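You operate a simulated robot arm through the tools that you are given. There is no shell and no other tool. Be economical: measure what you need, move in short steps, check, and stop when the job is done.

Carry out the task below with a simulated two-armed robot. There is one attempt and no reset: what you move stays moved.

JOB
Slide the yellow coil along the width gauge, set its bar to 20 cm, fit the grey strap and label.
Fine: the sliding yellow bar; the coil ends close to the fixed steel bar; the strap goes over its rim, the SAMPLE label on top; leave the other strap.

The check looks at the end state, three seconds after you hand in, the way a careful person would. Anything else that was tipped, shoved, dropped, spilled or broken makes it a failure.

ROBOT AND FRAMES
Two 6-joint arms with two-finger parallel grippers on one trunk, on a base that drives. Base frame: it is fixed to the floor where the robot stands at the start and does not move with it; the origin is under the middle of the robot, x ahead of it, y to its left, z up. Readings come in mm, degrees, newtons and seconds.
The left shoulder is at the start at [60, 187, 1147], the right one opposite. With the tool pointing down near the work surface each hand reaches from about 100 to 600 mm from the robot's upright axis, wherever it stands, measured 20 degrees to its own side. Places, roughly: black brake pad [400, 500, 900]; yellow bar of the width gauge [500, 100, 800]. Payload 1.57 kg a hand.
Tool frame (each hand has its own): the origin (TCP) lies between the finger pads and is the grasp point; the fingertips stand 30 mm ahead of it; z points along the fingers, y is the line along which they close. The gripper opens to 110 mm. The fingers are 24 mm wide and 12 mm thick; the gripper's body (48 by 112 mm) begins 78 mm behind the TCP.
Orientation is that of the tool frame in the base frame, as a unit quaternion [x, y, z, w]. With the fingers straight down and closing along the base's y, the tool's x points along the base's -x, its y along +y and its z along -z.

CONTROLS
- The arms move only by the tool send_rows. It takes "left_moves", "right_moves" or both (then of equal length, played together; a hand with none holds still); each is a list of rows, each a list of 7 numbers: the shift along the tool's x, y, z in mm, then the turn, a rotation vector about the tool's x, y, z in degrees, then the opening in per cent of the stroke, from 0 (shut) to 100 (fully open). In form: [[dx, dy, dz, rx, ry, rz, hand], ...]. A call has 1 to 20 rows; each row is the pose to reach, as a shift and turn from the pose commanded when the call began, along the tool's axes at that moment. A row lasts 0.2 s, in which the tool goes at most 50 mm and 8.6 degrees; a call with a longer step from one row to the next is refused whole, and so is a gripper value outside its range. Where a pose cannot be reached the arm comes as near as it can. A force on the tool above 40 N (or 10 N above the force at the start of the call, whichever is more), or a blocked arm, ends the call early, and 0.2 s more pass. Each finger travels about 153 mm/s and halts on what it meets, pressing with about 32 N; the grip force reading is that of the motor and also rises with nothing between the fingers. The clock runs only during rows and for 0.2 s after the last one: add rows that repeat a pose to give the fingers time. The reply holds the time, the measured pose of the TCP, the force on the tool along the base axes, the opening and the grip force, in the units named above and with some noise, with the torque about the TCP (base axes, N m) and any sound that the robot's microphone picked up.
- Cameras (640 x 400 px; columns grow to the right, rows downward): "scene" is now at [3, 36.4, 1682.8]; the picture's right is [0.50, -0.87, 0.00], its down [-0.71, -0.41, -0.57] and it looks along [0.50, 0.29, -0.82] (base axes); focal length 288 px, centre (320, 200). "left" rides on the left gripper at [70, -16, -141] in its tool frame; the picture's right is [0.23, 0.97, 0.00], its down [-0.86, 0.20, -0.48] and it looks along [-0.47, 0.11, 0.88] (tool axes); focal length 222 px, centre (320, 200). "right" rides on the right gripper at [70, 16, -141] in its tool frame; the picture's right is [-0.23, 0.97, 0.00], its down [-0.86, -0.20, -0.48] and it looks along [-0.47, -0.11, 0.88] (tool axes); focal length 222 px, centre (320, 200). There is no depth. A picture from a camera that has moved, and an enlarged one, comes with that camera's place and axes in the base frame and with its lens.
- capture(camera): a new picture of that camera. It takes no simulated time.
- move_column(by): slides the trunk up (or, below 0, down) by that many mm; the arms and the scene camera ride with it, the base frame stays. It gives what a move gives, with no picture.
- roll_base(legs): drives the robot by 1 to 6 legs, each [ahead, left, turn to the left] in mm, mm and degrees, along the robot's own axes; the way and the turn of a leg run together, so that a leg with both is an arc; at most 1500 mm and 180 degrees a leg. The arms and the cameras ride along, it lands a little off, and it stops where it bumps. It gives what a move gives.
- aim_head(pan, tilt): turns the head with the scene camera to pan (to the left, within 86 degrees either way) and tilt (down, from -29 to 69), counted from straight ahead of the robot. It gives what a move gives.
- zoom(camera, box): a new picture of the part [left, top, right, bottom] of that camera's present view, enlarged. It takes no simulated time.
- close_job(): hands the job in; it is judged then, once.

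Go step by step. Nothing tells you exact positions but the pictures and the camera data: compare them with the known pose of the tool, close in by small moves and look again before you grip or let go. The budget is 120 turns and 88 pictures, counting those below and the enlarged ones. Unless the task says otherwise, let go and move clear before handing in, and close with one line.

The tools are called after "Emit:" as name(argument=value, ...) on one line, values as JSON. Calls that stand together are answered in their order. send_rows: Moves the arms, as the interface text tells. Its arguments: {"type":"object","properties":{"left_moves":{"type":"array","items":{"type":"array","items":{"type":"number"}}},"right_moves":{"type":"array","items":{"type":"array","items":{"type":"number"}}}},"required":[]} The other tools are called the same way: move_column (by) slides the trunk up or down; roll_base (legs) drives the base; aim_head (pan, tilt) turns the head that bears the scene camera; capture (camera) takes a picture; zoom (camera, box) takes an enlarged picture of a part of a camera's view; close_job () hands the job in.

At the start:

```text
time: 0.0
left_tcp_pos: [342.9, 336.2, 1131.7]
left_tcp_rot: [-0.001, 1.0, 0.0, 0.0]
left_wrist_force: [0.6, -0.3, 0.2]
left_moment: [0.03, 0.01, 0.04]
left_gripper_width: 109.8
left_grip_force: 0.1
right_tcp_pos: [467.0, -17.1, 1154.0]
right_tcp_rot: [0.001, 1.0, 0.0, -0.001]
right_wrist_force: [-1.0, 0.1, -0.5]
right_moment: [0.03, -0.01, 0.0]
right_gripper_width: 110.0
right_grip_force: 0.0
trunk travel left (down, up): [-775.0, 215.0]
robot x, y, heading: [3.1, -2.2, -0.1]
head pan, tilt: [29.8, 54.9]
```

scene: 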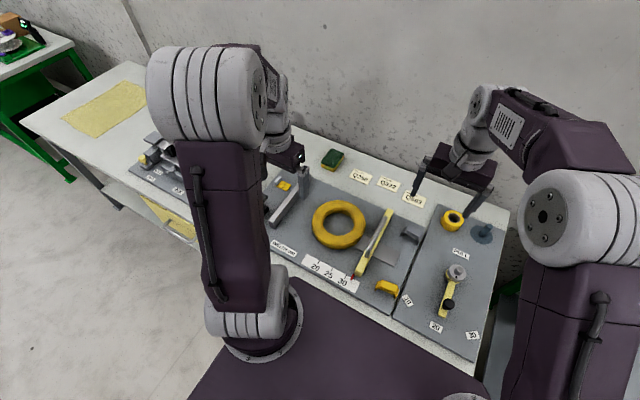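
right: 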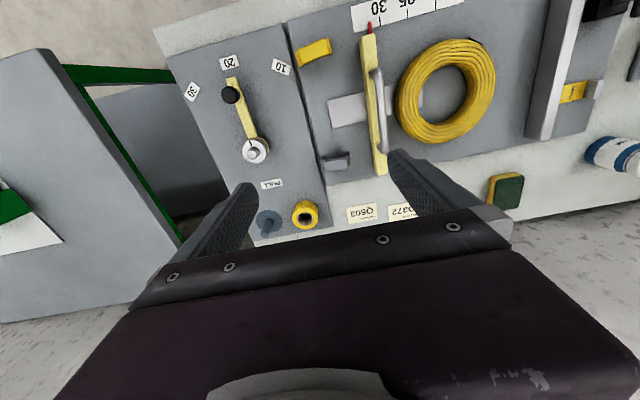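
left: 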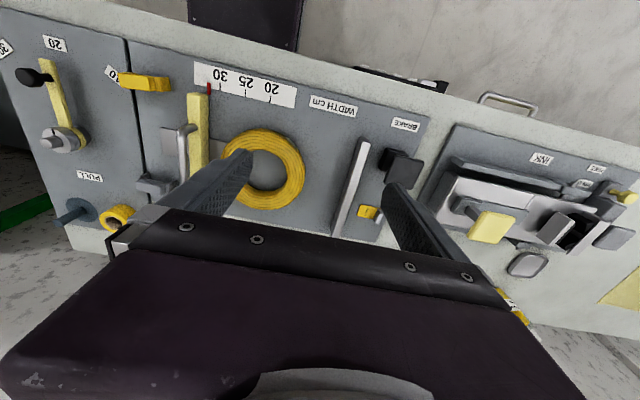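

I see the gauge with a coil between a steel bar (left) and the sliding yellow bar (right), with clips and labels around it. I'll look closer first.

Emit:
zoom(camera="scene", box=[240, 140, 440, 310])

Emit:
zoom(camera="left", box=[90, 30, 450, 255])

Emit:
zoom(camera="right", box=[240, 0, 640, 250])

```text
2.35 times, centred on (340, 225) of scene
camera zoom: at [3.0, 36.4, 1682.8], right [0.5, -0.87, 0.0], down [-0.71, -0.41, -0.57], along [0.5, 0.29, -0.82], focal length 677 px, centre (273, 141)
```

zoom: 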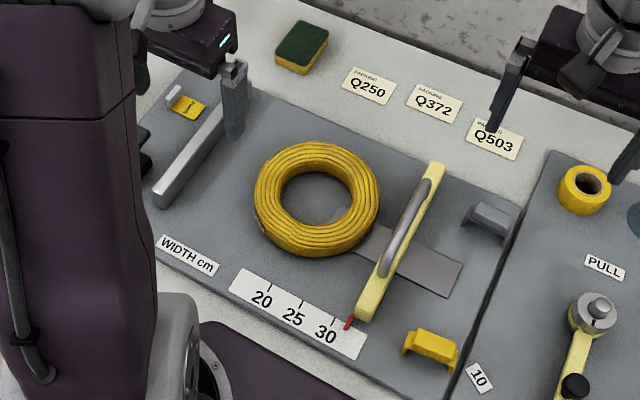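

```text
1.78 times, centred on (270, 142) of left
camera zoom: at [272.6, 320.6, 1272.7], right [-0.23, 0.97, 0.0], down [0.86, 0.2, 0.48], along [0.47, 0.11, -0.88], focal length 395 px, centre (409, 302)
```

zoom: 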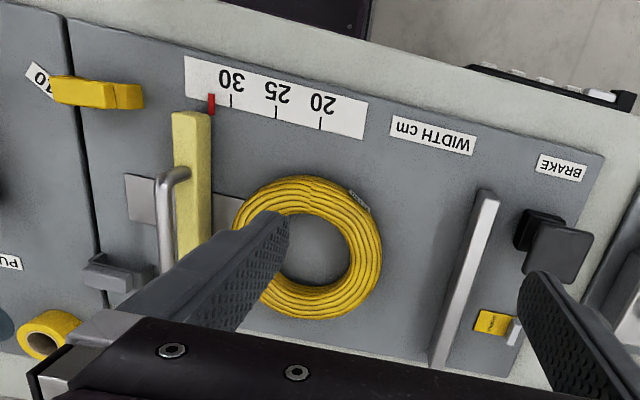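

```text
1.60 times, centred on (440, 125) of right
camera zoom: at [399.2, 0.7, 1295.6], right [0.23, 0.97, 0.0], down [0.86, -0.2, 0.48], along [0.47, -0.11, -0.88], focal length 355 px, centre (128, 320)
```

zoom: 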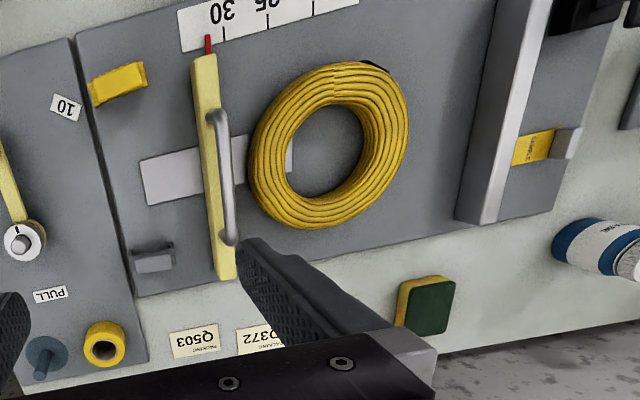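

The label (SAMPLE) is behind the steel bar near [543,514], the grey strap near [580,-3], the brake pad near [381,499,900], and the yellow bar runs along x at y≈96. I'll shift the base left so both the brake and the bar are in reach, then look again.

Emit:
roll_base(legs=[[0, 140, 0]])

Emit:
capture(camera="left")

Emit:
zoom(camera="scene", box=[240, 120, 560, 320])

```text
time: 1.3
left_tcp_pos: [343.8, 475.1, 1132.6]
left_tcp_rot: [-0.001, 1.0, 0.001, 0.0]
left_wrist_force: [0.2, -0.5, 0.5]
left_moment: [0.04, -0.02, -0.01]
left_gripper_width: 110.1
left_grip_force: 0.0
right_tcp_pos: [467.7, 121.8, 1153.7]
right_tcp_rot: [0.0, 1.0, 0.002, 0.0]
right_wrist_force: [-0.2, -1.1, -0.5]
right_moment: [0.0, -0.02, -0.03]
right_gripper_width: 109.9
right_grip_force: 0.0
trunk travel left (down, up): [-775.0, 215.0]
robot x, y, heading: [-0.5, 138.9, -0.1]
head pan, tilt: [29.8, 54.9]
```

```text
81 pictures are left
camera left: at [272.8, 458.3, 1273.4], right [-0.23, 0.97, 0.0], down [0.86, 0.2, 0.48], along [0.47, 0.11, -0.88], focal length 222 px, centre (320, 200)
```

left: 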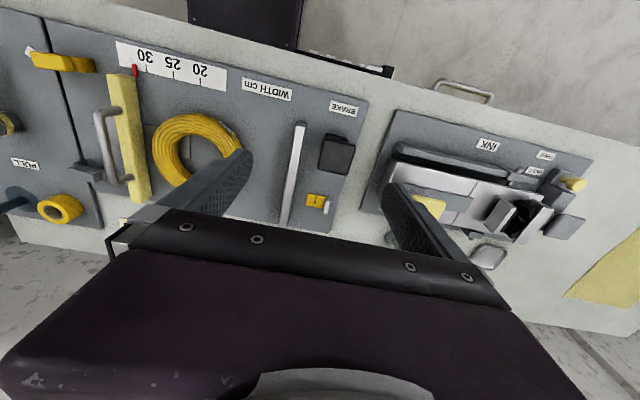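

```text
2.00 times, centred on (400, 220) of scene
camera zoom: at [3.0, 173.5, 1682.8], right [0.5, -0.87, 0.0], down [-0.71, -0.41, -0.58], along [0.5, 0.29, -0.82], focal length 576 px, centre (160, 160)
```

zoom: 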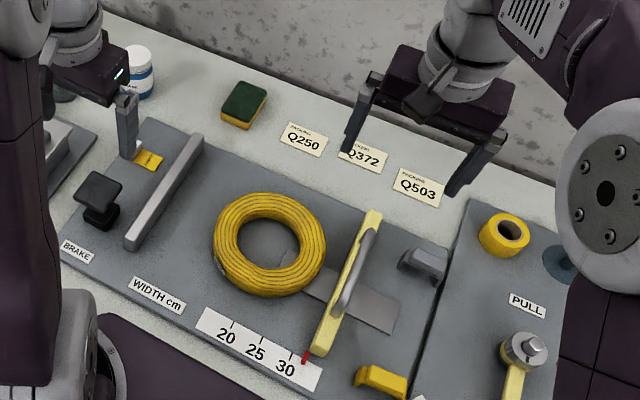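

Brake pad triangulates near [386,510,880]; the bar's handle near [478,95,~845]. I'll bring the closed left hand above the pad and the right hand above the handle, then look.

Emit:
send_rows(left_moves=[[-10, 9, 40, 0, 0, 0, 60], [-21, 18, 80, 0, 0, 0, 20], [-32, 26, 120, 0, 0, 0, 0], [-42, 35, 150, 0, 0, 0, 0], [-42, 35, 180, 0, 0, 0, 0], [-42, 35, 180, 0, 0, 0, 0]], right_moves=[[0, -9, 40, 0, 0, 0, 70], [-1, -18, 80, 0, 0, 0, 50], [-2, -27, 120, 0, 0, 0, 45], [-2, -27, 160, 0, 0, 0, 45], [-2, -27, 200, 0, 0, 0, 45], [-2, -27, 200, 0, 0, 0, 45]])

Emit:
capture(camera="right")

Emit:
capture(camera="left")

Emit:
capture(camera="scene")

```text
time: 2.7
left_tcp_pos: [384.5, 508.9, 952.7]
left_tcp_rot: [0.0, 1.0, 0.0, 0.001]
left_wrist_force: [-0.4, -0.1, -0.3]
left_moment: [-0.03, 0.01, 0.04]
left_gripper_width: 0.0
left_grip_force: 21.7
right_tcp_pos: [467.5, 95.8, 954.0]
right_tcp_rot: [0.0, 1.0, 0.001, 0.0]
right_wrist_force: [0.2, 0.8, 0.1]
right_moment: [0.02, 0.01, 0.01]
right_gripper_width: 49.4
right_grip_force: 0.0
trunk travel left (down, up): [-775.0, 215.0]
robot x, y, heading: [-1.6, 139.7, -0.1]
head pan, tilt: [29.8, 54.9]
```

```text
79 pictures are left
camera right: at [398.9, 112.8, 1096.4], right [0.23, 0.97, 0.0], down [0.85, -0.2, 0.48], along [0.47, -0.11, -0.88], focal length 222 px, centre (320, 200)
```

right: 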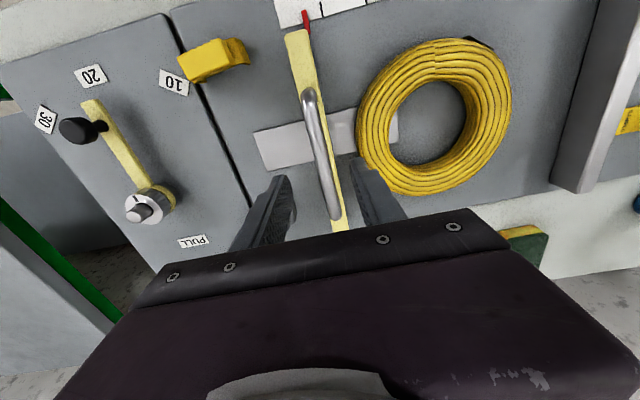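

```text
78 pictures are left
camera left: at [313.9, 492.9, 1093.8], right [-0.23, 0.97, 0.0], down [0.85, 0.2, 0.48], along [0.47, 0.11, -0.88], focal length 222 px, centre (320, 200)
```

left: 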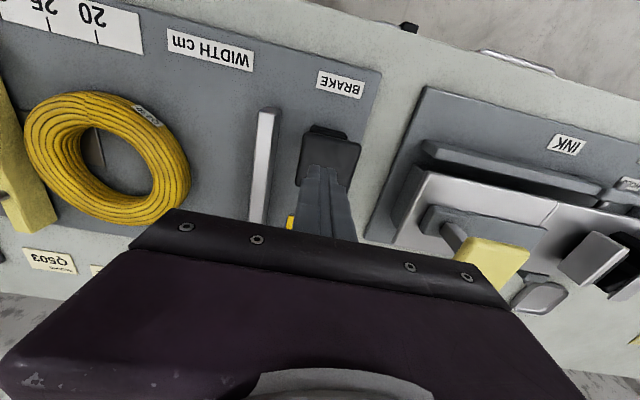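

```text
77 pictures are left
camera scene: at [1.9, 176.2, 1682.8], right [0.5, -0.87, 0.0], down [-0.71, -0.41, -0.58], along [0.5, 0.29, -0.82], focal length 288 px, centre (320, 200)
```

scene: 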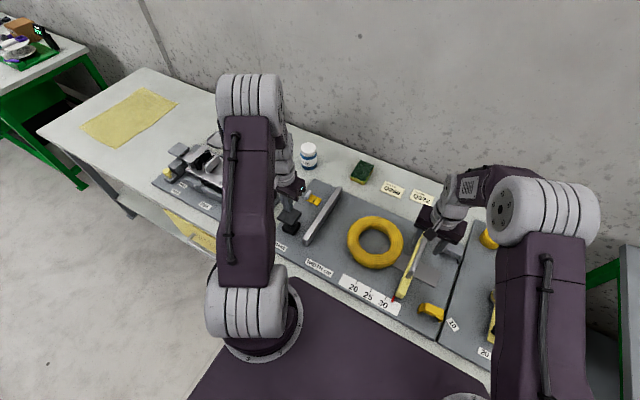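

Pad centre looks like [378,517], handle at y≈98, x 407–565. I'll lower the right hand over the handle and grip it, and line the left hand up over the pad.

Emit:
send_rows(left_moves=[[3, 4, 0, 0, 0, 0, 0], [6, 8, 10, 0, 0, 0, 0], [6, 8, 20, 0, 0, 0, 0], [6, 8, 25, 0, 0, 0, 0], [6, 8, 25, 0, 0, 0, 0], [6, 8, 25, 0, 0, 0, 0], [6, 8, 25, 0, 0, 0, 0]], right_moves=[[0, 2, 30, 0, 0, 0, 45], [0, 2, 60, 0, 0, 0, 45], [0, 2, 85, 0, 0, 0, 45], [0, 2, 104, 0, 0, 0, 45], [0, 2, 104, 0, 0, 0, 20], [0, 2, 104, 0, 0, 0, 0], [0, 2, 104, 0, 0, 0, 0]])

Emit:
capture(camera="right")

Emit:
capture(camera="left")

```text
time: 4.3
left_tcp_pos: [380.0, 517.8, 927.2]
left_tcp_rot: [0.0, 1.0, 0.002, 0.0]
left_wrist_force: [0.3, -0.3, 0.7]
left_moment: [0.03, 0.01, -0.01]
left_gripper_width: 0.0
left_grip_force: 21.3
right_tcp_pos: [468.9, 96.9, 850.9]
right_tcp_rot: [0.0, 1.0, 0.001, 0.0]
right_wrist_force: [1.6, -4.5, -1.8]
right_moment: [0.01, -0.72, 0.02]
right_gripper_width: 15.7
right_grip_force: 31.3
trunk travel left (down, up): [-775.0, 215.0]
robot x, y, heading: [0.0, 141.4, -0.3]
head pan, tilt: [29.8, 54.9]
```

```text
76 pictures are left
camera right: at [400.7, 114.6, 992.1], right [0.23, 0.97, 0.0], down [0.85, -0.2, 0.48], along [0.47, -0.11, -0.88], focal length 222 px, centre (320, 200)
```

right: 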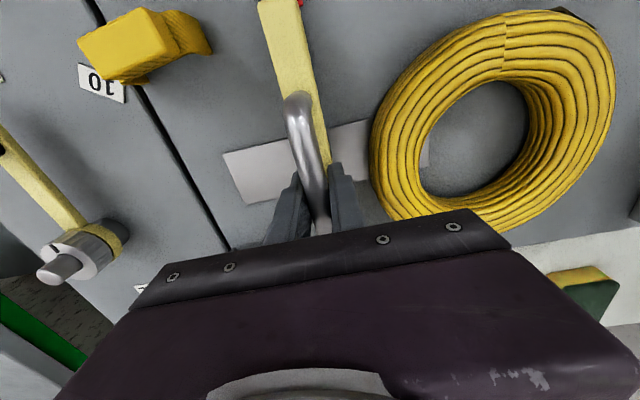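

```text
75 pictures are left
camera left: at [309.0, 502.3, 1068.2], right [-0.23, 0.97, 0.0], down [0.86, 0.2, 0.48], along [0.47, 0.11, -0.88], focal length 222 px, centre (320, 200)
```

left: 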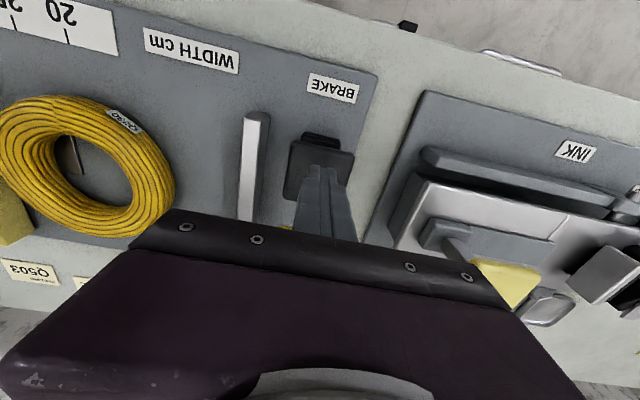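

The right hand holds the handle (15.7 mm). Now I press the brake pad slowly with the left.

Emit:
send_rows(left_moves=[[0, 0, 4, 0, 0, 0, 0], [0, 0, 8, 0, 0, 0, 0], [0, 0, 12, 0, 0, 0, 0], [0, 0, 16, 0, 0, 0, 0], [0, 0, 20, 0, 0, 0, 0]])

```text
time: 5.5
left_tcp_pos: [379.2, 518.9, 905.6]
left_tcp_rot: [0.0, 1.0, 0.0, 0.0]
left_wrist_force: [1.0, 0.2, 0.5]
left_moment: [-0.01, 0.01, -0.01]
left_gripper_width: 0.1
left_grip_force: 21.2
right_tcp_pos: [470.5, 98.2, 850.4]
right_tcp_rot: [0.0, 1.0, 0.0, 0.0]
right_wrist_force: [1.9, -1.9, -5.1]
right_moment: [0.04, -0.48, 0.02]
right_gripper_width: 15.8
right_grip_force: 31.1
trunk travel left (down, up): [-775.0, 215.0]
robot x, y, heading: [-0.8, 141.8, 0.2]
head pan, tilt: [29.8, 54.9]
```

Emit:
send_rows(left_moves=[[0, 0, 3, 0, 0, 0, 0], [0, 0, 6, 0, 0, 0, 0], [0, 0, 9, 0, 0, 0, 0], [0, 0, 12, 0, 0, 0, 0], [0, 0, 15, 0, 0, 0, 0], [0, 0, 18, 0, 0, 0, 0], [0, 0, 21, 0, 0, 0, 0]])

Emit:
zoom(camera="left", box=[220, 60, 440, 240])

```text
time: 7.1
left_tcp_pos: [379.9, 519.7, 885.1]
left_tcp_rot: [0.0, 1.0, 0.0, -0.001]
left_wrist_force: [0.0, 1.5, 6.5]
left_moment: [0.02, -0.01, -0.06]
left_gripper_width: 0.0
left_grip_force: 21.2
right_tcp_pos: [469.3, 99.1, 850.6]
right_tcp_rot: [0.0, 1.0, -0.001, 0.0]
right_wrist_force: [2.5, 0.8, -6.4]
right_moment: [0.0, 0.26, 0.07]
right_gripper_width: 15.8
right_grip_force: 31.6
trunk travel left (down, up): [-775.0, 215.0]
robot x, y, heading: [-1.7, 141.8, 0.0]
head pan, tilt: [29.8, 54.9]
```

```text
2.22 times, centred on (330, 150) of left
camera zoom: at [309.4, 503.5, 1026.6], right [-0.23, 0.97, 0.0], down [0.86, 0.2, 0.48], along [0.47, 0.11, -0.88], focal length 494 px, centre (298, 311)
```

zoom: 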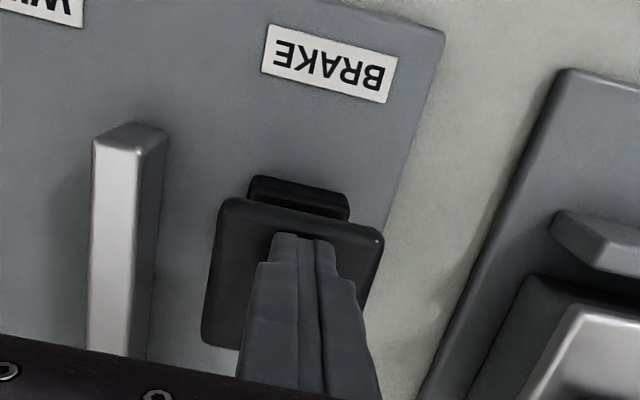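

Contact with the pad near tip z 856. I press further and watch the force.

Emit:
send_rows(left_moves=[[0, 0, 3, 0, 0, 0, 0], [0, 0, 6, 0, 0, 0, 0], [0, 0, 9, 0, 0, 0, 0], [0, 0, 12, 0, 0, 0, 0]])

```text
time: 8.1
left_tcp_pos: [380.3, 519.9, 874.7]
left_tcp_rot: [0.0, 1.0, 0.001, 0.001]
left_wrist_force: [2.6, 1.9, 8.3]
left_moment: [0.06, -0.04, 0.03]
left_gripper_width: 0.1
left_grip_force: 21.3
right_tcp_pos: [469.1, 97.9, 850.0]
right_tcp_rot: [0.0, 1.0, 0.001, 0.0]
right_wrist_force: [2.7, 1.8, -6.4]
right_moment: [-0.01, -0.11, 0.07]
right_gripper_width: 15.8
right_grip_force: 31.3
trunk travel left (down, up): [-775.0, 215.0]
robot x, y, heading: [-2.4, 140.7, 0.0]
head pan, tilt: [29.8, 54.9]
```

Emit:
send_rows(left_moves=[[0, 0, 3, 0, 0, 0, 0], [0, 0, 6, 0, 0, 0, 0], [0, 0, 9, 0, 0, 0, 0], [0, 0, 12, 0, 0, 0, 0], [0, 0, 15, 0, 0, 0, 0]])

Emit:
zoom(camera="scene", box=[240, 160, 480, 320])

```text
time: 9.2
left_tcp_pos: [378.4, 519.1, 865.2]
left_tcp_rot: [0.0, 1.0, 0.002, 0.001]
left_wrist_force: [-1.8, -3.9, 19.1]
left_moment: [-0.17, 0.18, 0.07]
left_gripper_width: 0.1
left_grip_force: 21.6
right_tcp_pos: [469.4, 99.0, 850.8]
right_tcp_rot: [0.001, 1.0, 0.001, 0.001]
right_wrist_force: [2.8, -1.3, -2.9]
right_moment: [0.08, 0.41, -0.01]
right_gripper_width: 15.8
right_grip_force: 31.1
trunk travel left (down, up): [-775.0, 215.0]
robot x, y, heading: [-3.4, 139.6, -0.0]
head pan, tilt: [29.8, 54.9]
stopped in row 5 (left hand): the force on the tool passed its limit (the readings are from after the stop); the commanded pose is now the measured one
```

```text
2.50 times, centred on (360, 240) of scene
camera zoom: at [1.8, 173.4, 1683.0], right [0.5, -0.87, 0.0], down [-0.71, -0.41, -0.58], along [0.5, 0.29, -0.82], focal length 719 px, centre (220, 100)
```

zoom: 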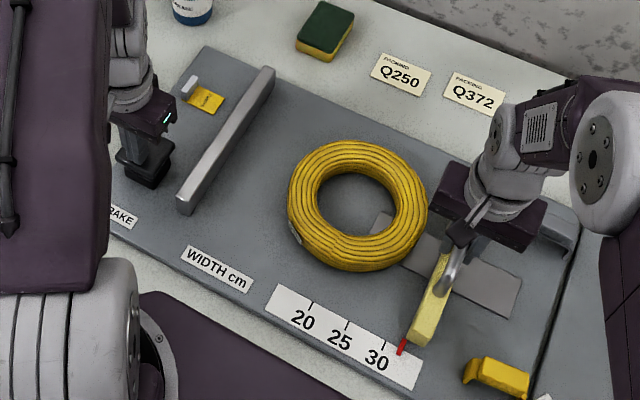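

The pad is fully pressed (bottomed). Now a test slide of the bar to the left by 20 mm.

Emit:
send_rows(right_moves=[[0, 5, 0, 0, 0, 0, 0], [0, 10, 0, 0, 0, 0, 0], [0, 15, 0, 0, 0, 0, 0], [0, 20, 0, 0, 0, 0, 0]])

Emit:
zoom(camera="scene", box=[240, 160, 480, 320])

```text
time: 10.2
left_tcp_pos: [380.8, 519.5, 864.1]
left_tcp_rot: [-0.001, 1.0, 0.003, 0.002]
left_wrist_force: [-3.5, 3.2, 29.3]
left_moment: [0.02, 0.26, -0.16]
left_gripper_width: 0.2
left_grip_force: 21.7
right_tcp_pos: [468.3, 117.3, 851.5]
right_tcp_rot: [0.0, 1.0, 0.001, 0.002]
right_wrist_force: [9.3, -1.1, -7.1]
right_moment: [0.02, 0.28, -0.02]
right_gripper_width: 15.6
right_grip_force: 30.8
trunk travel left (down, up): [-775.0, 215.0]
robot x, y, heading: [-4.4, 140.6, 0.0]
head pan, tilt: [29.8, 54.9]
```

```text
2.50 times, centred on (360, 240) of scene
camera zoom: at [2.0, 173.0, 1683.0], right [0.5, -0.87, 0.0], down [-0.71, -0.41, -0.58], along [0.5, 0.29, -0.82], focal length 719 px, centre (220, 100)
```

zoom: 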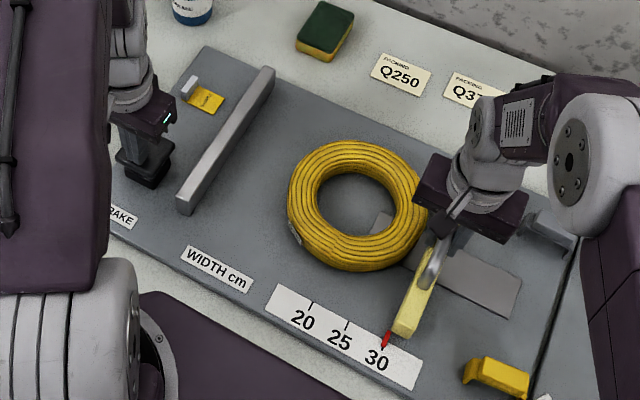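

The bar slides freely; pointer ~30 at y≈117, so 20 should be near y≈217. I move it 70 mm slowly, pushing the coil along.

Emit:
send_rows(right_moves=[[0, 4, 0, 0, 0, 0, 0], [0, 8, 0, 0, 0, 0, 0], [0, 12, 0, 0, 0, 0, 0], [0, 16, 0, 0, 0, 0, 0], [0, 20, 0, 0, 0, 0, 0], [0, 24, 0, 0, 0, 0, 0], [0, 28, 0, 0, 0, 0, 0], [0, 32, 0, 0, 0, 0, 0], [0, 36, 0, 0, 0, 0, 0], [0, 40, 0, 0, 0, 0, 0], [0, 44, 0, 0, 0, 0, 0], [0, 48, 0, 0, 0, 0, 0], [0, 52, 0, 0, 0, 0, 0], [0, 56, 0, 0, 0, 0, 0], [0, 60, 0, 0, 0, 0, 0], [0, 64, 0, 0, 0, 0, 0], [0, 68, 0, 0, 0, 0, 0], [0, 70, 0, 0, 0, 0, 0]])

Emit:
zoom(camera="scene", box=[240, 160, 480, 320])

```text
time: 14.0
left_tcp_pos: [379.5, 520.0, 863.0]
left_tcp_rot: [0.0, 1.0, 0.002, 0.001]
left_wrist_force: [-0.4, 5.0, 33.5]
left_moment: [0.16, 0.13, 0.07]
left_gripper_width: 0.0
left_grip_force: 21.0
right_tcp_pos: [469.1, 188.6, 851.0]
right_tcp_rot: [0.001, 1.0, 0.001, 0.001]
right_wrist_force: [6.2, -3.3, -8.3]
right_moment: [0.06, 0.32, 0.03]
right_gripper_width: 15.5
right_grip_force: 31.5
trunk travel left (down, up): [-775.0, 215.0]
robot x, y, heading: [1.5, 137.8, -0.0]
head pan, tilt: [29.8, 54.9]
```

```text
2.50 times, centred on (360, 240) of scene
camera zoom: at [1.8, 173.3, 1682.9], right [0.5, -0.87, 0.0], down [-0.71, -0.41, -0.58], along [0.5, 0.29, -0.82], focal length 719 px, centre (220, 100)
```

zoom: 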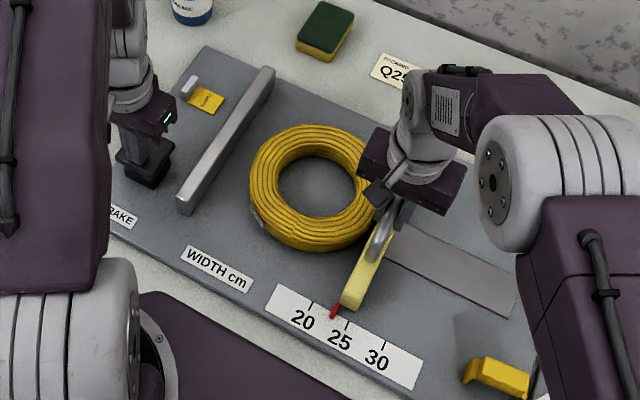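

Pointer ≈23; coil slides squarely. Another 22 mm, then a close reading.

Emit:
send_rows(right_moves=[[0, 3, 0, 0, 0, 0, 0], [0, 6, 0, 0, 0, 0, 0], [0, 9, 0, 0, 0, 0, 0], [0, 12, 0, 0, 0, 0, 0], [0, 15, 0, 0, 0, 0, 0], [0, 18, 0, 0, 0, 0, 0], [0, 20, 0, 0, 0, 0, 0], [0, 22, 0, 0, 0, 0, 0], [0, 22, 0, 0, 0, 0, 0]])

Emit:
zoom(camera="scene", box=[325, 240, 405, 290])

Emit:
capture(camera="right")

```text
time: 16.0
left_tcp_pos: [378.6, 518.8, 863.9]
left_tcp_rot: [0.001, 1.0, 0.002, 0.001]
left_wrist_force: [2.5, 4.4, 33.4]
left_moment: [0.12, 0.04, -0.03]
left_gripper_width: 0.0
left_grip_force: 20.9
right_tcp_pos: [469.3, 210.3, 851.0]
right_tcp_rot: [0.0, 1.0, 0.002, 0.002]
right_wrist_force: [7.1, -1.6, -2.0]
right_moment: [0.03, 0.35, -0.01]
right_gripper_width: 15.6
right_grip_force: 31.6
trunk travel left (down, up): [-775.0, 215.0]
robot x, y, heading: [-2.0, 139.4, -0.0]
head pan, tilt: [29.8, 54.9]
```

```text
8.00 times, centred on (365, 265) of scene
camera zoom: at [2.0, 173.1, 1682.9], right [0.5, -0.87, 0.0], down [-0.71, -0.41, -0.58], along [0.5, 0.29, -0.82], focal length 2302 px, centre (-40, -320)
```

zoom: 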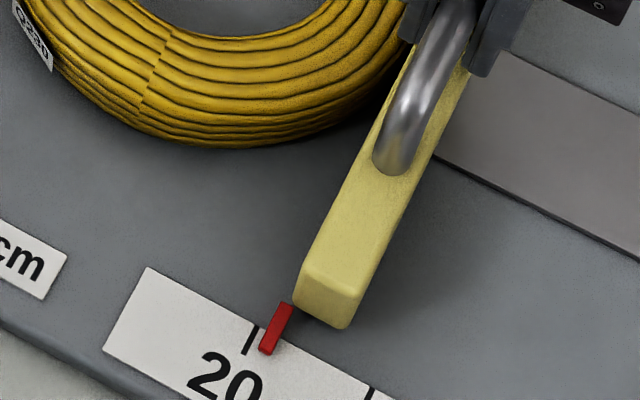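

```text
69 pictures are left
camera right: at [399.8, 226.6, 992.6], right [0.23, 0.97, 0.0], down [0.85, -0.2, 0.48], along [0.47, -0.11, -0.88], focal length 222 px, centre (320, 200)
```

right: 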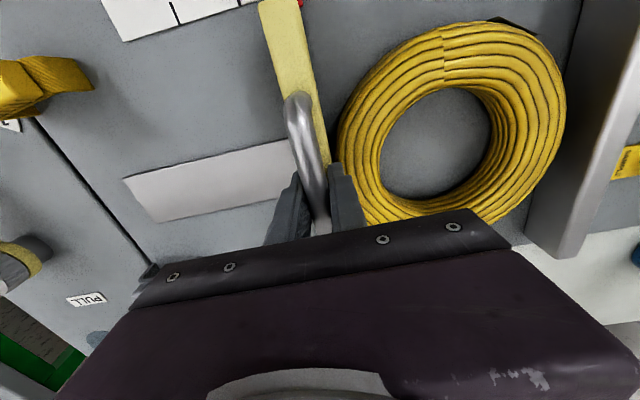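

Pointer at y≈220, the 20 tick at y≈227.6, so about 7.5 mm remain. I move 7 mm and re-read.

Emit:
send_rows(right_moves=[[0, 2, 0, 0, 0, 0, 0], [0, 4, 0, 0, 0, 0, 0], [0, 6, 0, 0, 0, 0, 0], [0, 7, 0, 0, 0, 0, 0], [0, 7, 0, 0, 0, 0, 0]])

Emit:
zoom(camera="scene", box=[325, 240, 405, 290])

Emit:
zoom(camera="right", box=[80, 0, 400, 100])

```text
time: 17.2
left_tcp_pos: [379.8, 520.0, 863.9]
left_tcp_rot: [0.0, 1.0, 0.002, 0.002]
left_wrist_force: [4.0, 5.2, 31.6]
left_moment: [0.11, -0.01, 0.01]
left_gripper_width: 0.0
left_grip_force: 21.2
right_tcp_pos: [468.6, 216.5, 850.6]
right_tcp_rot: [0.0, 1.0, 0.002, 0.003]
right_wrist_force: [8.8, -2.3, 4.0]
right_moment: [0.0, 0.36, 0.0]
right_gripper_width: 15.9
right_grip_force: 31.3
trunk travel left (down, up): [-775.0, 215.0]
robot x, y, heading: [6.6, 140.9, -0.2]
head pan, tilt: [29.8, 54.9]
```

```text
8.00 times, centred on (365, 265) of scene
camera zoom: at [2.0, 173.0, 1683.0], right [0.5, -0.87, 0.0], down [-0.71, -0.41, -0.58], along [0.5, 0.29, -0.82], focal length 2302 px, centre (-40, -320)
```

zoom: 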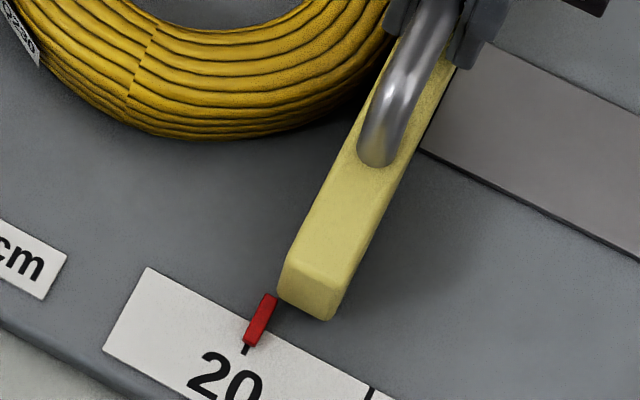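

```text
2.00 times, centred on (240, 50) of right
camera zoom: at [399.7, 233.4, 992.5], right [0.23, 0.97, 0.0], down [0.85, -0.2, 0.48], along [0.47, -0.11, -0.88], focal length 444 px, centre (480, 500)
```

zoom: 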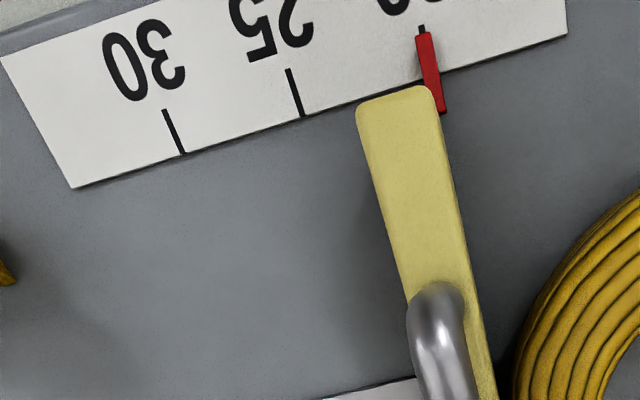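

Nearly on the mark; I'll zoom in for a finer reading.

Emit:
zoom(camera="scene", box=[346, 272, 374, 290])

Emit:
zoom(camera="right", box=[260, 0, 324, 40])

```text
16.00 times, centred on (360, 281) of scene
camera zoom: at [2.0, 173.0, 1683.0], right [0.5, -0.87, 0.0], down [-0.71, -0.41, -0.58], along [0.5, 0.29, -0.82], focal length 4604 px, centre (-320, -1096)
```

zoom: 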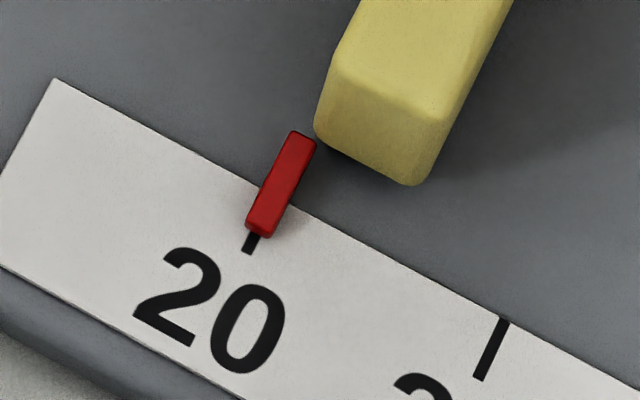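

```text
10.00 times, centred on (292, 20) of right
camera zoom: at [399.7, 233.4, 992.5], right [0.23, 0.97, 0.0], down [0.85, -0.2, 0.48], along [0.47, -0.11, -0.88], focal length 2221 px, centre (600, 2000)
```

zoom: 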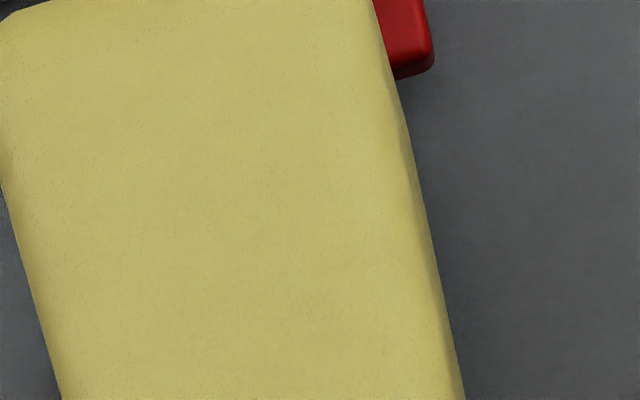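

Within ~1 mm; I nudge by 1 mm, then release the brake first and afterwards the handle.

Emit:
send_rows(right_moves=[[0, 0.6, 0, 0, 0, 0, 0], [0, 1.2, 0, 0, 0, 0, 0], [0, 1.2, 0, 0, 0, 0, 0]])

Emit:
zoom(camera="scene", box=[346, 272, 374, 290])

```text
time: 18.0
left_tcp_pos: [380.6, 519.1, 863.6]
left_tcp_rot: [0.0, 1.0, 0.003, 0.002]
left_wrist_force: [4.1, 4.1, 33.6]
left_moment: [0.14, 0.01, -0.01]
left_gripper_width: 0.0
left_grip_force: 21.0
right_tcp_pos: [469.0, 217.9, 850.6]
right_tcp_rot: [0.0, 1.0, 0.002, 0.002]
right_wrist_force: [9.6, -2.4, 1.4]
right_moment: [-0.01, -0.47, 0.0]
right_gripper_width: 15.6
right_grip_force: 31.6
trunk travel left (down, up): [-775.0, 215.0]
robot x, y, heading: [-0.0, 139.4, -0.1]
head pan, tilt: [29.8, 54.9]
```

```text
16.00 times, centred on (360, 281) of scene
camera zoom: at [2.0, 173.0, 1682.9], right [0.5, -0.87, 0.0], down [-0.71, -0.41, -0.58], along [0.5, 0.29, -0.82], focal length 4604 px, centre (-320, -1096)
```

zoom: 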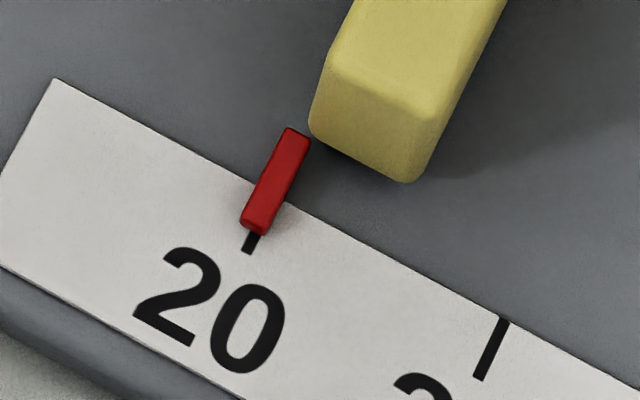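

On 20. Release: left hand lifts off the brake, then right opens slightly and rises.

Emit:
send_rows(left_moves=[[0, 0, -5, 0, 0, 0, 0], [0, 0, -10, 0, 0, 0, 0], [0, 0, -20, 0, 0, 0, 0], [0, 0, -40, 0, 0, 0, 0], [0, 0, -80, 0, 0, 0, 0], [0, 0, -120, 0, 0, 0, 0], [0, 0, -120, 0, 0, 0, 0], [0, 0, -120, 0, 0, 0, 0], [0, 0, -120, 0, 0, 0, 0], [0, 0, -120, 0, 0, 0, 0]], right_moves=[[0, 0, 0, 0, 0, 0, 0], [0, 0, 0, 0, 0, 0, 0], [0, 0, 0, 0, 0, 0, 0], [0, 0, 0, 0, 0, 0, 0], [0, 0, 0, 0, 0, 0, 10], [0, 0, 0, 0, 0, 0, 22], [0, 0, 0, 0, 0, 0, 22], [0, 0, -30, 0, 0, 0, 22], [0, 0, -70, 0, 0, 0, 22], [0, 0, -110, 0, 0, 0, 22]])

Emit:
capture(camera="right")

Emit:
zoom(camera="scene", box=[240, 160, 480, 320])

```text
time: 20.2
left_tcp_pos: [380.6, 520.9, 983.9]
left_tcp_rot: [0.0, 1.0, 0.0, 0.0]
left_wrist_force: [0.8, -0.1, -0.2]
left_moment: [0.02, 0.0, 0.01]
left_gripper_width: 0.1
left_grip_force: 21.4
right_tcp_pos: [469.8, 221.8, 958.3]
right_tcp_rot: [0.0, 1.0, 0.0, 0.001]
right_wrist_force: [-0.3, 0.3, -0.4]
right_moment: [-0.01, -0.02, -0.01]
right_gripper_width: 24.3
right_grip_force: 0.1
trunk travel left (down, up): [-775.0, 215.0]
robot x, y, heading: [3.0, 141.9, -0.1]
head pan, tilt: [29.8, 54.9]
```

```text
63 pictures are left
camera right: at [400.6, 238.1, 1100.4], right [0.23, 0.97, 0.0], down [0.85, -0.2, 0.48], along [0.47, -0.11, -0.88], focal length 222 px, centre (320, 200)
```

right: 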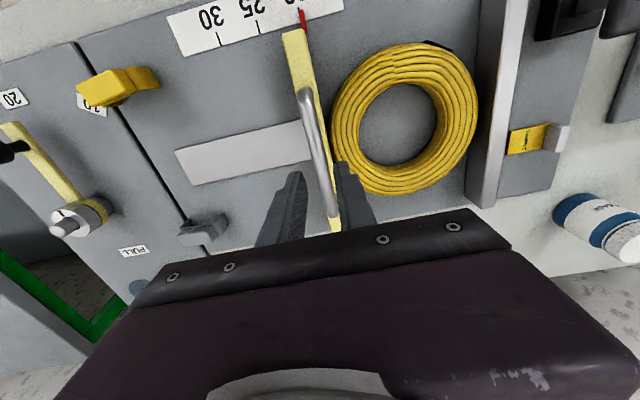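

```text
2.50 times, centred on (360, 240) of scene
camera zoom: at [2.6, 176.7, 1682.7], right [0.5, -0.87, 0.0], down [-0.71, -0.41, -0.57], along [0.5, 0.29, -0.82], focal length 719 px, centre (220, 100)
```

zoom: 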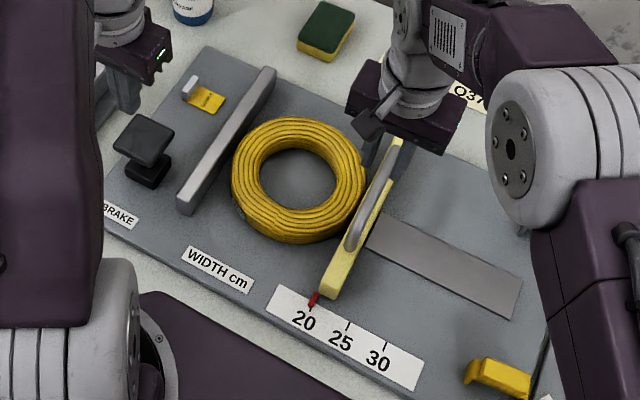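

The bar stays at 20 with the coil close to the steel bar. Now the right hand moves above the grey strap for a closer look.

Emit:
send_rows(right_moves=[[0, -40, -10, 0, 0, 0, 30], [-15, -80, -20, 0, 0, 0, 50], [-30, -120, -20, 0, 0, 0, 60], [-45, -160, -20, 0, 0, 0, 60], [-60, -195, -20, 0, 0, 0, 60], [-75, -220, -20, 0, 0, 0, 60], [-75, -220, -20, 0, 0, 0, 60]])

Emit:
capture(camera="right")

Emit:
zoom(camera="scene", box=[380, 160, 540, 260])

```text
time: 21.8
left_tcp_pos: [379.5, 519.0, 984.7]
left_tcp_rot: [0.0, 1.0, 0.001, 0.001]
left_wrist_force: [-0.6, -0.5, 0.7]
left_moment: [0.01, 0.0, 0.02]
left_gripper_width: 0.2
left_grip_force: 21.5
right_tcp_pos: [544.8, 0.6, 979.3]
right_tcp_rot: [0.001, 1.0, 0.0, 0.0]
right_wrist_force: [0.7, -0.4, 0.5]
right_moment: [-0.02, 0.0, 0.02]
right_gripper_width: 66.0
right_grip_force: 0.0
trunk travel left (down, up): [-775.0, 215.0]
robot x, y, heading: [-2.7, 139.6, -0.1]
head pan, tilt: [29.8, 54.9]
```

```text
61 pictures are left
camera right: at [475.9, 17.4, 1121.1], right [0.23, 0.97, 0.0], down [0.85, -0.2, 0.48], along [0.47, -0.11, -0.88], focal length 222 px, centre (320, 200)
```

right: 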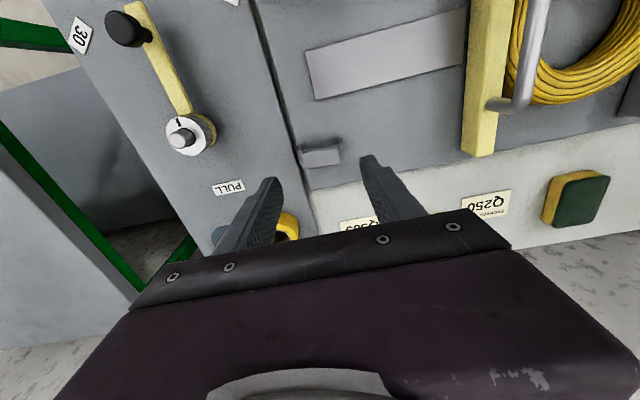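

```text
4.00 times, centred on (460, 210) of scene
camera zoom: at [2.6, 176.8, 1682.8], right [0.5, -0.87, 0.0], down [-0.71, -0.41, -0.57], along [0.5, 0.29, -0.82], focal length 1151 px, centre (-240, 160)
```

zoom: 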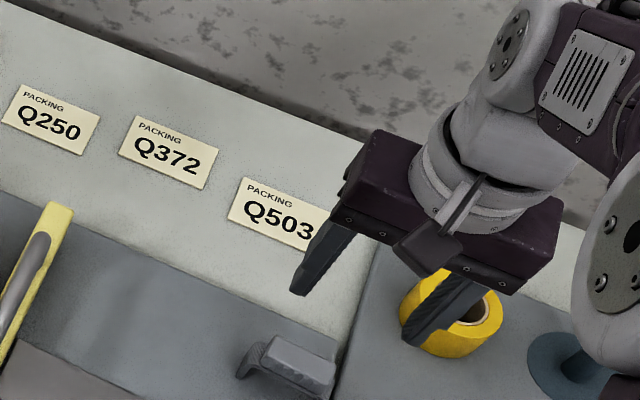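

Emit:
zoom(camera="right", box=[272, 120, 368, 180])

Emit:
zoom(camera="scene", box=[425, 230, 473, 260])

Emit:
zoom(camera="scene", box=[410, 290, 458, 320])

```text
6.67 times, centred on (320, 150) of right
camera zoom: at [475.9, 17.4, 1121.1], right [0.23, 0.97, 0.0], down [0.85, -0.2, 0.48], along [0.47, -0.11, -0.88], focal length 1481 px, centre (320, 533)
```

zoom: 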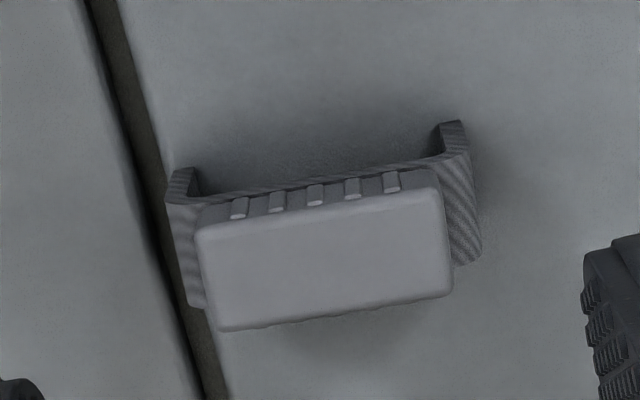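

```text
13.33 times, centred on (449, 245) of scene
camera zoom: at [2.6, 176.8, 1682.8], right [0.5, -0.87, 0.0], down [-0.71, -0.41, -0.57], along [0.5, 0.29, -0.82], focal length 3836 px, centre (-1400, -400)
```

zoom: 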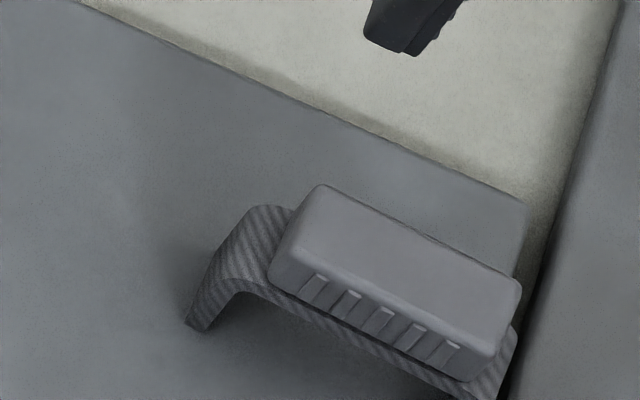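

```text
13.33 times, centred on (434, 305) of scene
camera zoom: at [2.6, 176.8, 1682.8], right [0.5, -0.87, 0.0], down [-0.71, -0.41, -0.57], along [0.5, 0.29, -0.82], focal length 3836 px, centre (-1200, -1200)
```

zoom: 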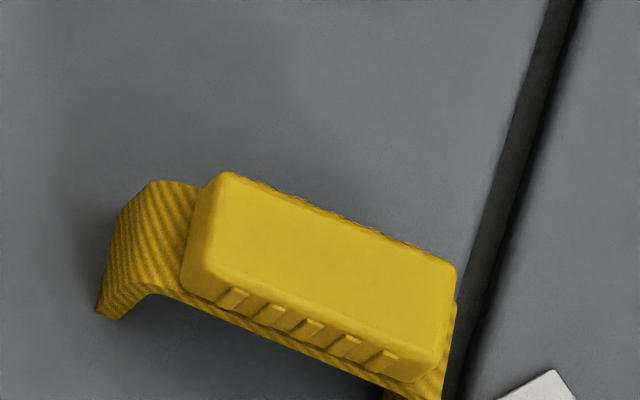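

The grey strap is an arch with a ribbed grip block, centre ≈[574,-5.5], top ≈812, ribs on its ±x faces, legs at its ±y ends. I'll turn the right hand 90° and approach from above so I can later turn it back to straddle the coil's near rim.

Emit:
send_rows(right_moves=[[-3, -1, 5, 0, 0, 8.2, 55], [-6, -1, 10, 0, 0, 16.4, 55], [-9, -2, 15, 0, 0, 24.6, 55], [-12, -2, 20, 0, 0, 32.8, 55], [-15, -3, 25, 0, 0, 41, 55], [-18, -4, 30, 0, 0, 49.2, 55], [-21, -5, 40, 0, 0, 57.4, 55], [-24, -6, 50, 0, 0, 65.6, 55], [-27, -6, 60, 0, 0, 73.8, 55], [-29, -6, 70, 0, 0, 82, 55], [-29, -6, 80, 0, 0, 90, 55], [-29, -6, 80, 0, 0, 90, 55]])

Emit:
capture(camera="right")

Emit:
zoom(camera="scene", box=[380, 180, 508, 260])

```text
time: 24.4
left_tcp_pos: [380.8, 519.3, 984.8]
left_tcp_rot: [0.0, 1.0, 0.001, 0.001]
left_wrist_force: [0.0, -0.4, 0.5]
left_moment: [0.03, -0.03, -0.02]
left_gripper_width: 0.0
left_grip_force: 21.8
right_tcp_pos: [572.9, -7.1, 901.5]
right_tcp_rot: [0.708, 0.706, 0.0, 0.001]
right_wrist_force: [0.7, -0.9, -1.0]
right_moment: [-0.02, 0.01, -0.03]
right_gripper_width: 60.6
right_grip_force: 0.0
trunk travel left (down, up): [-775.0, 215.0]
robot x, y, heading: [3.1, 140.8, -0.3]
head pan, tilt: [29.8, 54.9]
```

```text
56 pictures are left
camera right: at [590.0, 63.3, 1042.1], right [0.97, -0.23, 0.0], down [-0.2, -0.85, 0.48], along [-0.11, -0.47, -0.88], focal length 222 px, centre (320, 200)
```

right: 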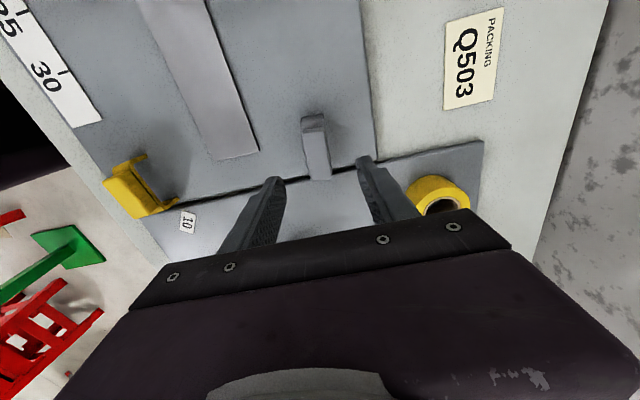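

```text
5.00 times, centred on (444, 220) of scene
camera zoom: at [2.9, 176.5, 1682.8], right [0.5, -0.87, 0.0], down [-0.71, -0.41, -0.57], along [0.5, 0.29, -0.82], focal length 1439 px, centre (-300, 100)
```

zoom: 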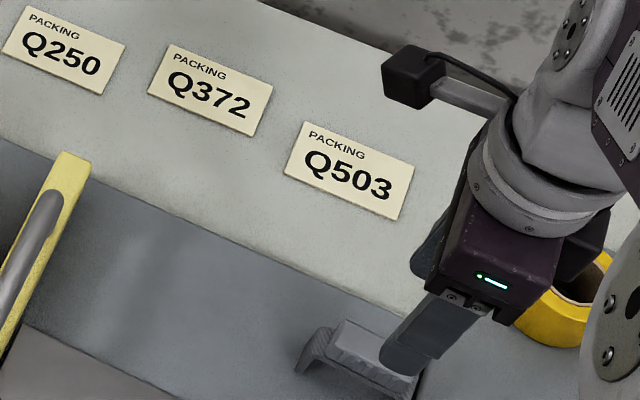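

The hand is roughly over the strap; I lower to 850 and check alignment again.

Emit:
send_rows(right_moves=[[2, 0, 15, 0, 0, 0, 50], [4, 0, 30, 0, 0, 0, 50], [4, 0, 45, 0, 0, 0, 50], [4, 0, 50, 0, 0, 0, 50]])

Emit:
zoom(camera="right", box=[200, 60, 440, 210])

Emit:
zoom(camera="scene", box=[420, 220, 484, 260])

```text
time: 25.4
left_tcp_pos: [379.9, 519.8, 985.6]
left_tcp_rot: [0.001, 1.0, 0.001, 0.002]
left_wrist_force: [0.2, 0.4, -0.2]
left_moment: [0.01, 0.01, 0.0]
left_gripper_width: 0.0
left_grip_force: 21.1
right_tcp_pos: [573.5, -3.0, 848.6]
right_tcp_rot: [0.707, 0.707, 0.0, 0.001]
right_wrist_force: [0.6, -0.9, 0.4]
right_moment: [0.0, 0.0, 0.0]
right_gripper_width: 55.0
right_grip_force: 0.1
trunk travel left (down, up): [-775.0, 215.0]
robot x, y, heading: [-2.5, 143.1, 0.1]
head pan, tilt: [29.8, 54.9]
```

```text
2.67 times, centred on (320, 135) of right
camera zoom: at [590.0, 67.5, 991.4], right [0.97, -0.23, 0.0], down [-0.2, -0.86, 0.48], along [-0.11, -0.47, -0.88], focal length 592 px, centre (320, 373)
```

zoom: 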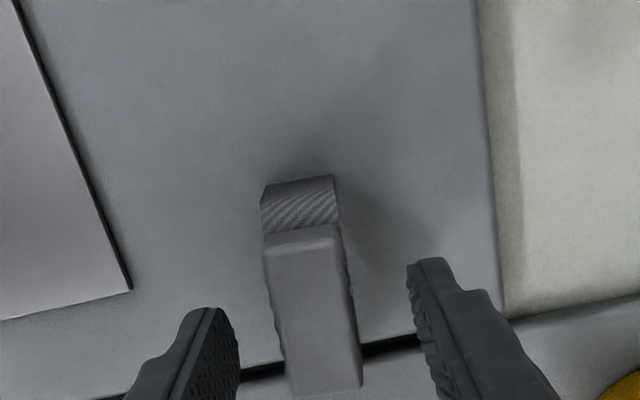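

```text
10.00 times, centred on (452, 240) of scene
camera zoom: at [3.2, 176.4, 1682.8], right [0.5, -0.87, 0.0], down [-0.71, -0.41, -0.57], along [0.5, 0.29, -0.82], focal length 2877 px, centre (-1000, -200)
```

zoom: 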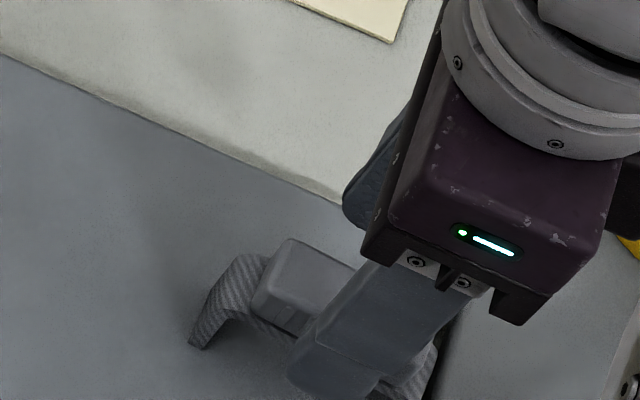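

Block centre [571,-5]; small correction, lower to z≈822, then close.

Emit:
send_rows(right_moves=[[-2, -2, 8, 0, 0, 0, 50], [-2, -2, 16, 0, 0, 0, 50], [-2, -2, 23, 0, 0, 0, 50], [-2, -2, 27, 0, 0, 0, 50], [-2, -2, 27, 0, 0, 0, 25], [-2, -2, 27, 0, 0, 0, 0], [-2, -2, 27, 0, 0, 0, 0]])

Emit:
zoom(camera="right", box=[200, 60, 440, 210])

```text
time: 27.0
left_tcp_pos: [380.3, 520.3, 985.8]
left_tcp_rot: [0.0, 1.0, 0.001, 0.001]
left_wrist_force: [-0.1, 1.0, 0.1]
left_moment: [0.03, 0.02, 0.0]
left_gripper_width: 0.0
left_grip_force: 21.0
right_tcp_pos: [568.7, -5.6, 823.3]
right_tcp_rot: [0.708, 0.707, 0.0, 0.001]
right_wrist_force: [0.4, -0.1, -0.4]
right_moment: [0.01, 0.01, -0.01]
right_gripper_width: 22.6
right_grip_force: 32.3
trunk travel left (down, up): [-775.0, 215.0]
robot x, y, heading: [1.4, 139.9, -0.3]
head pan, tilt: [29.8, 54.9]
```

```text
2.67 times, centred on (320, 135) of right
camera zoom: at [586.3, 65.0, 965.8], right [0.97, -0.23, 0.0], down [-0.2, -0.86, 0.48], along [-0.11, -0.47, -0.88], focal length 592 px, centre (320, 373)
```

zoom: 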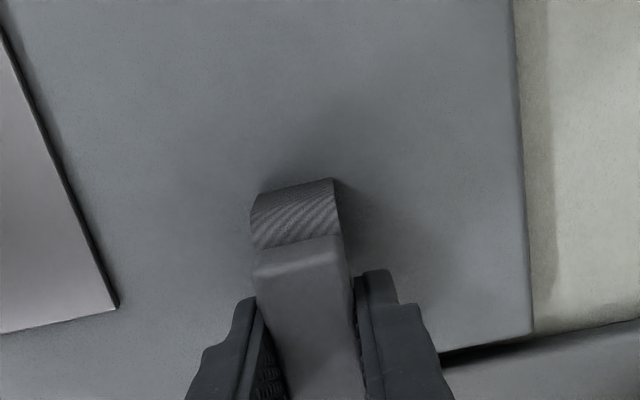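

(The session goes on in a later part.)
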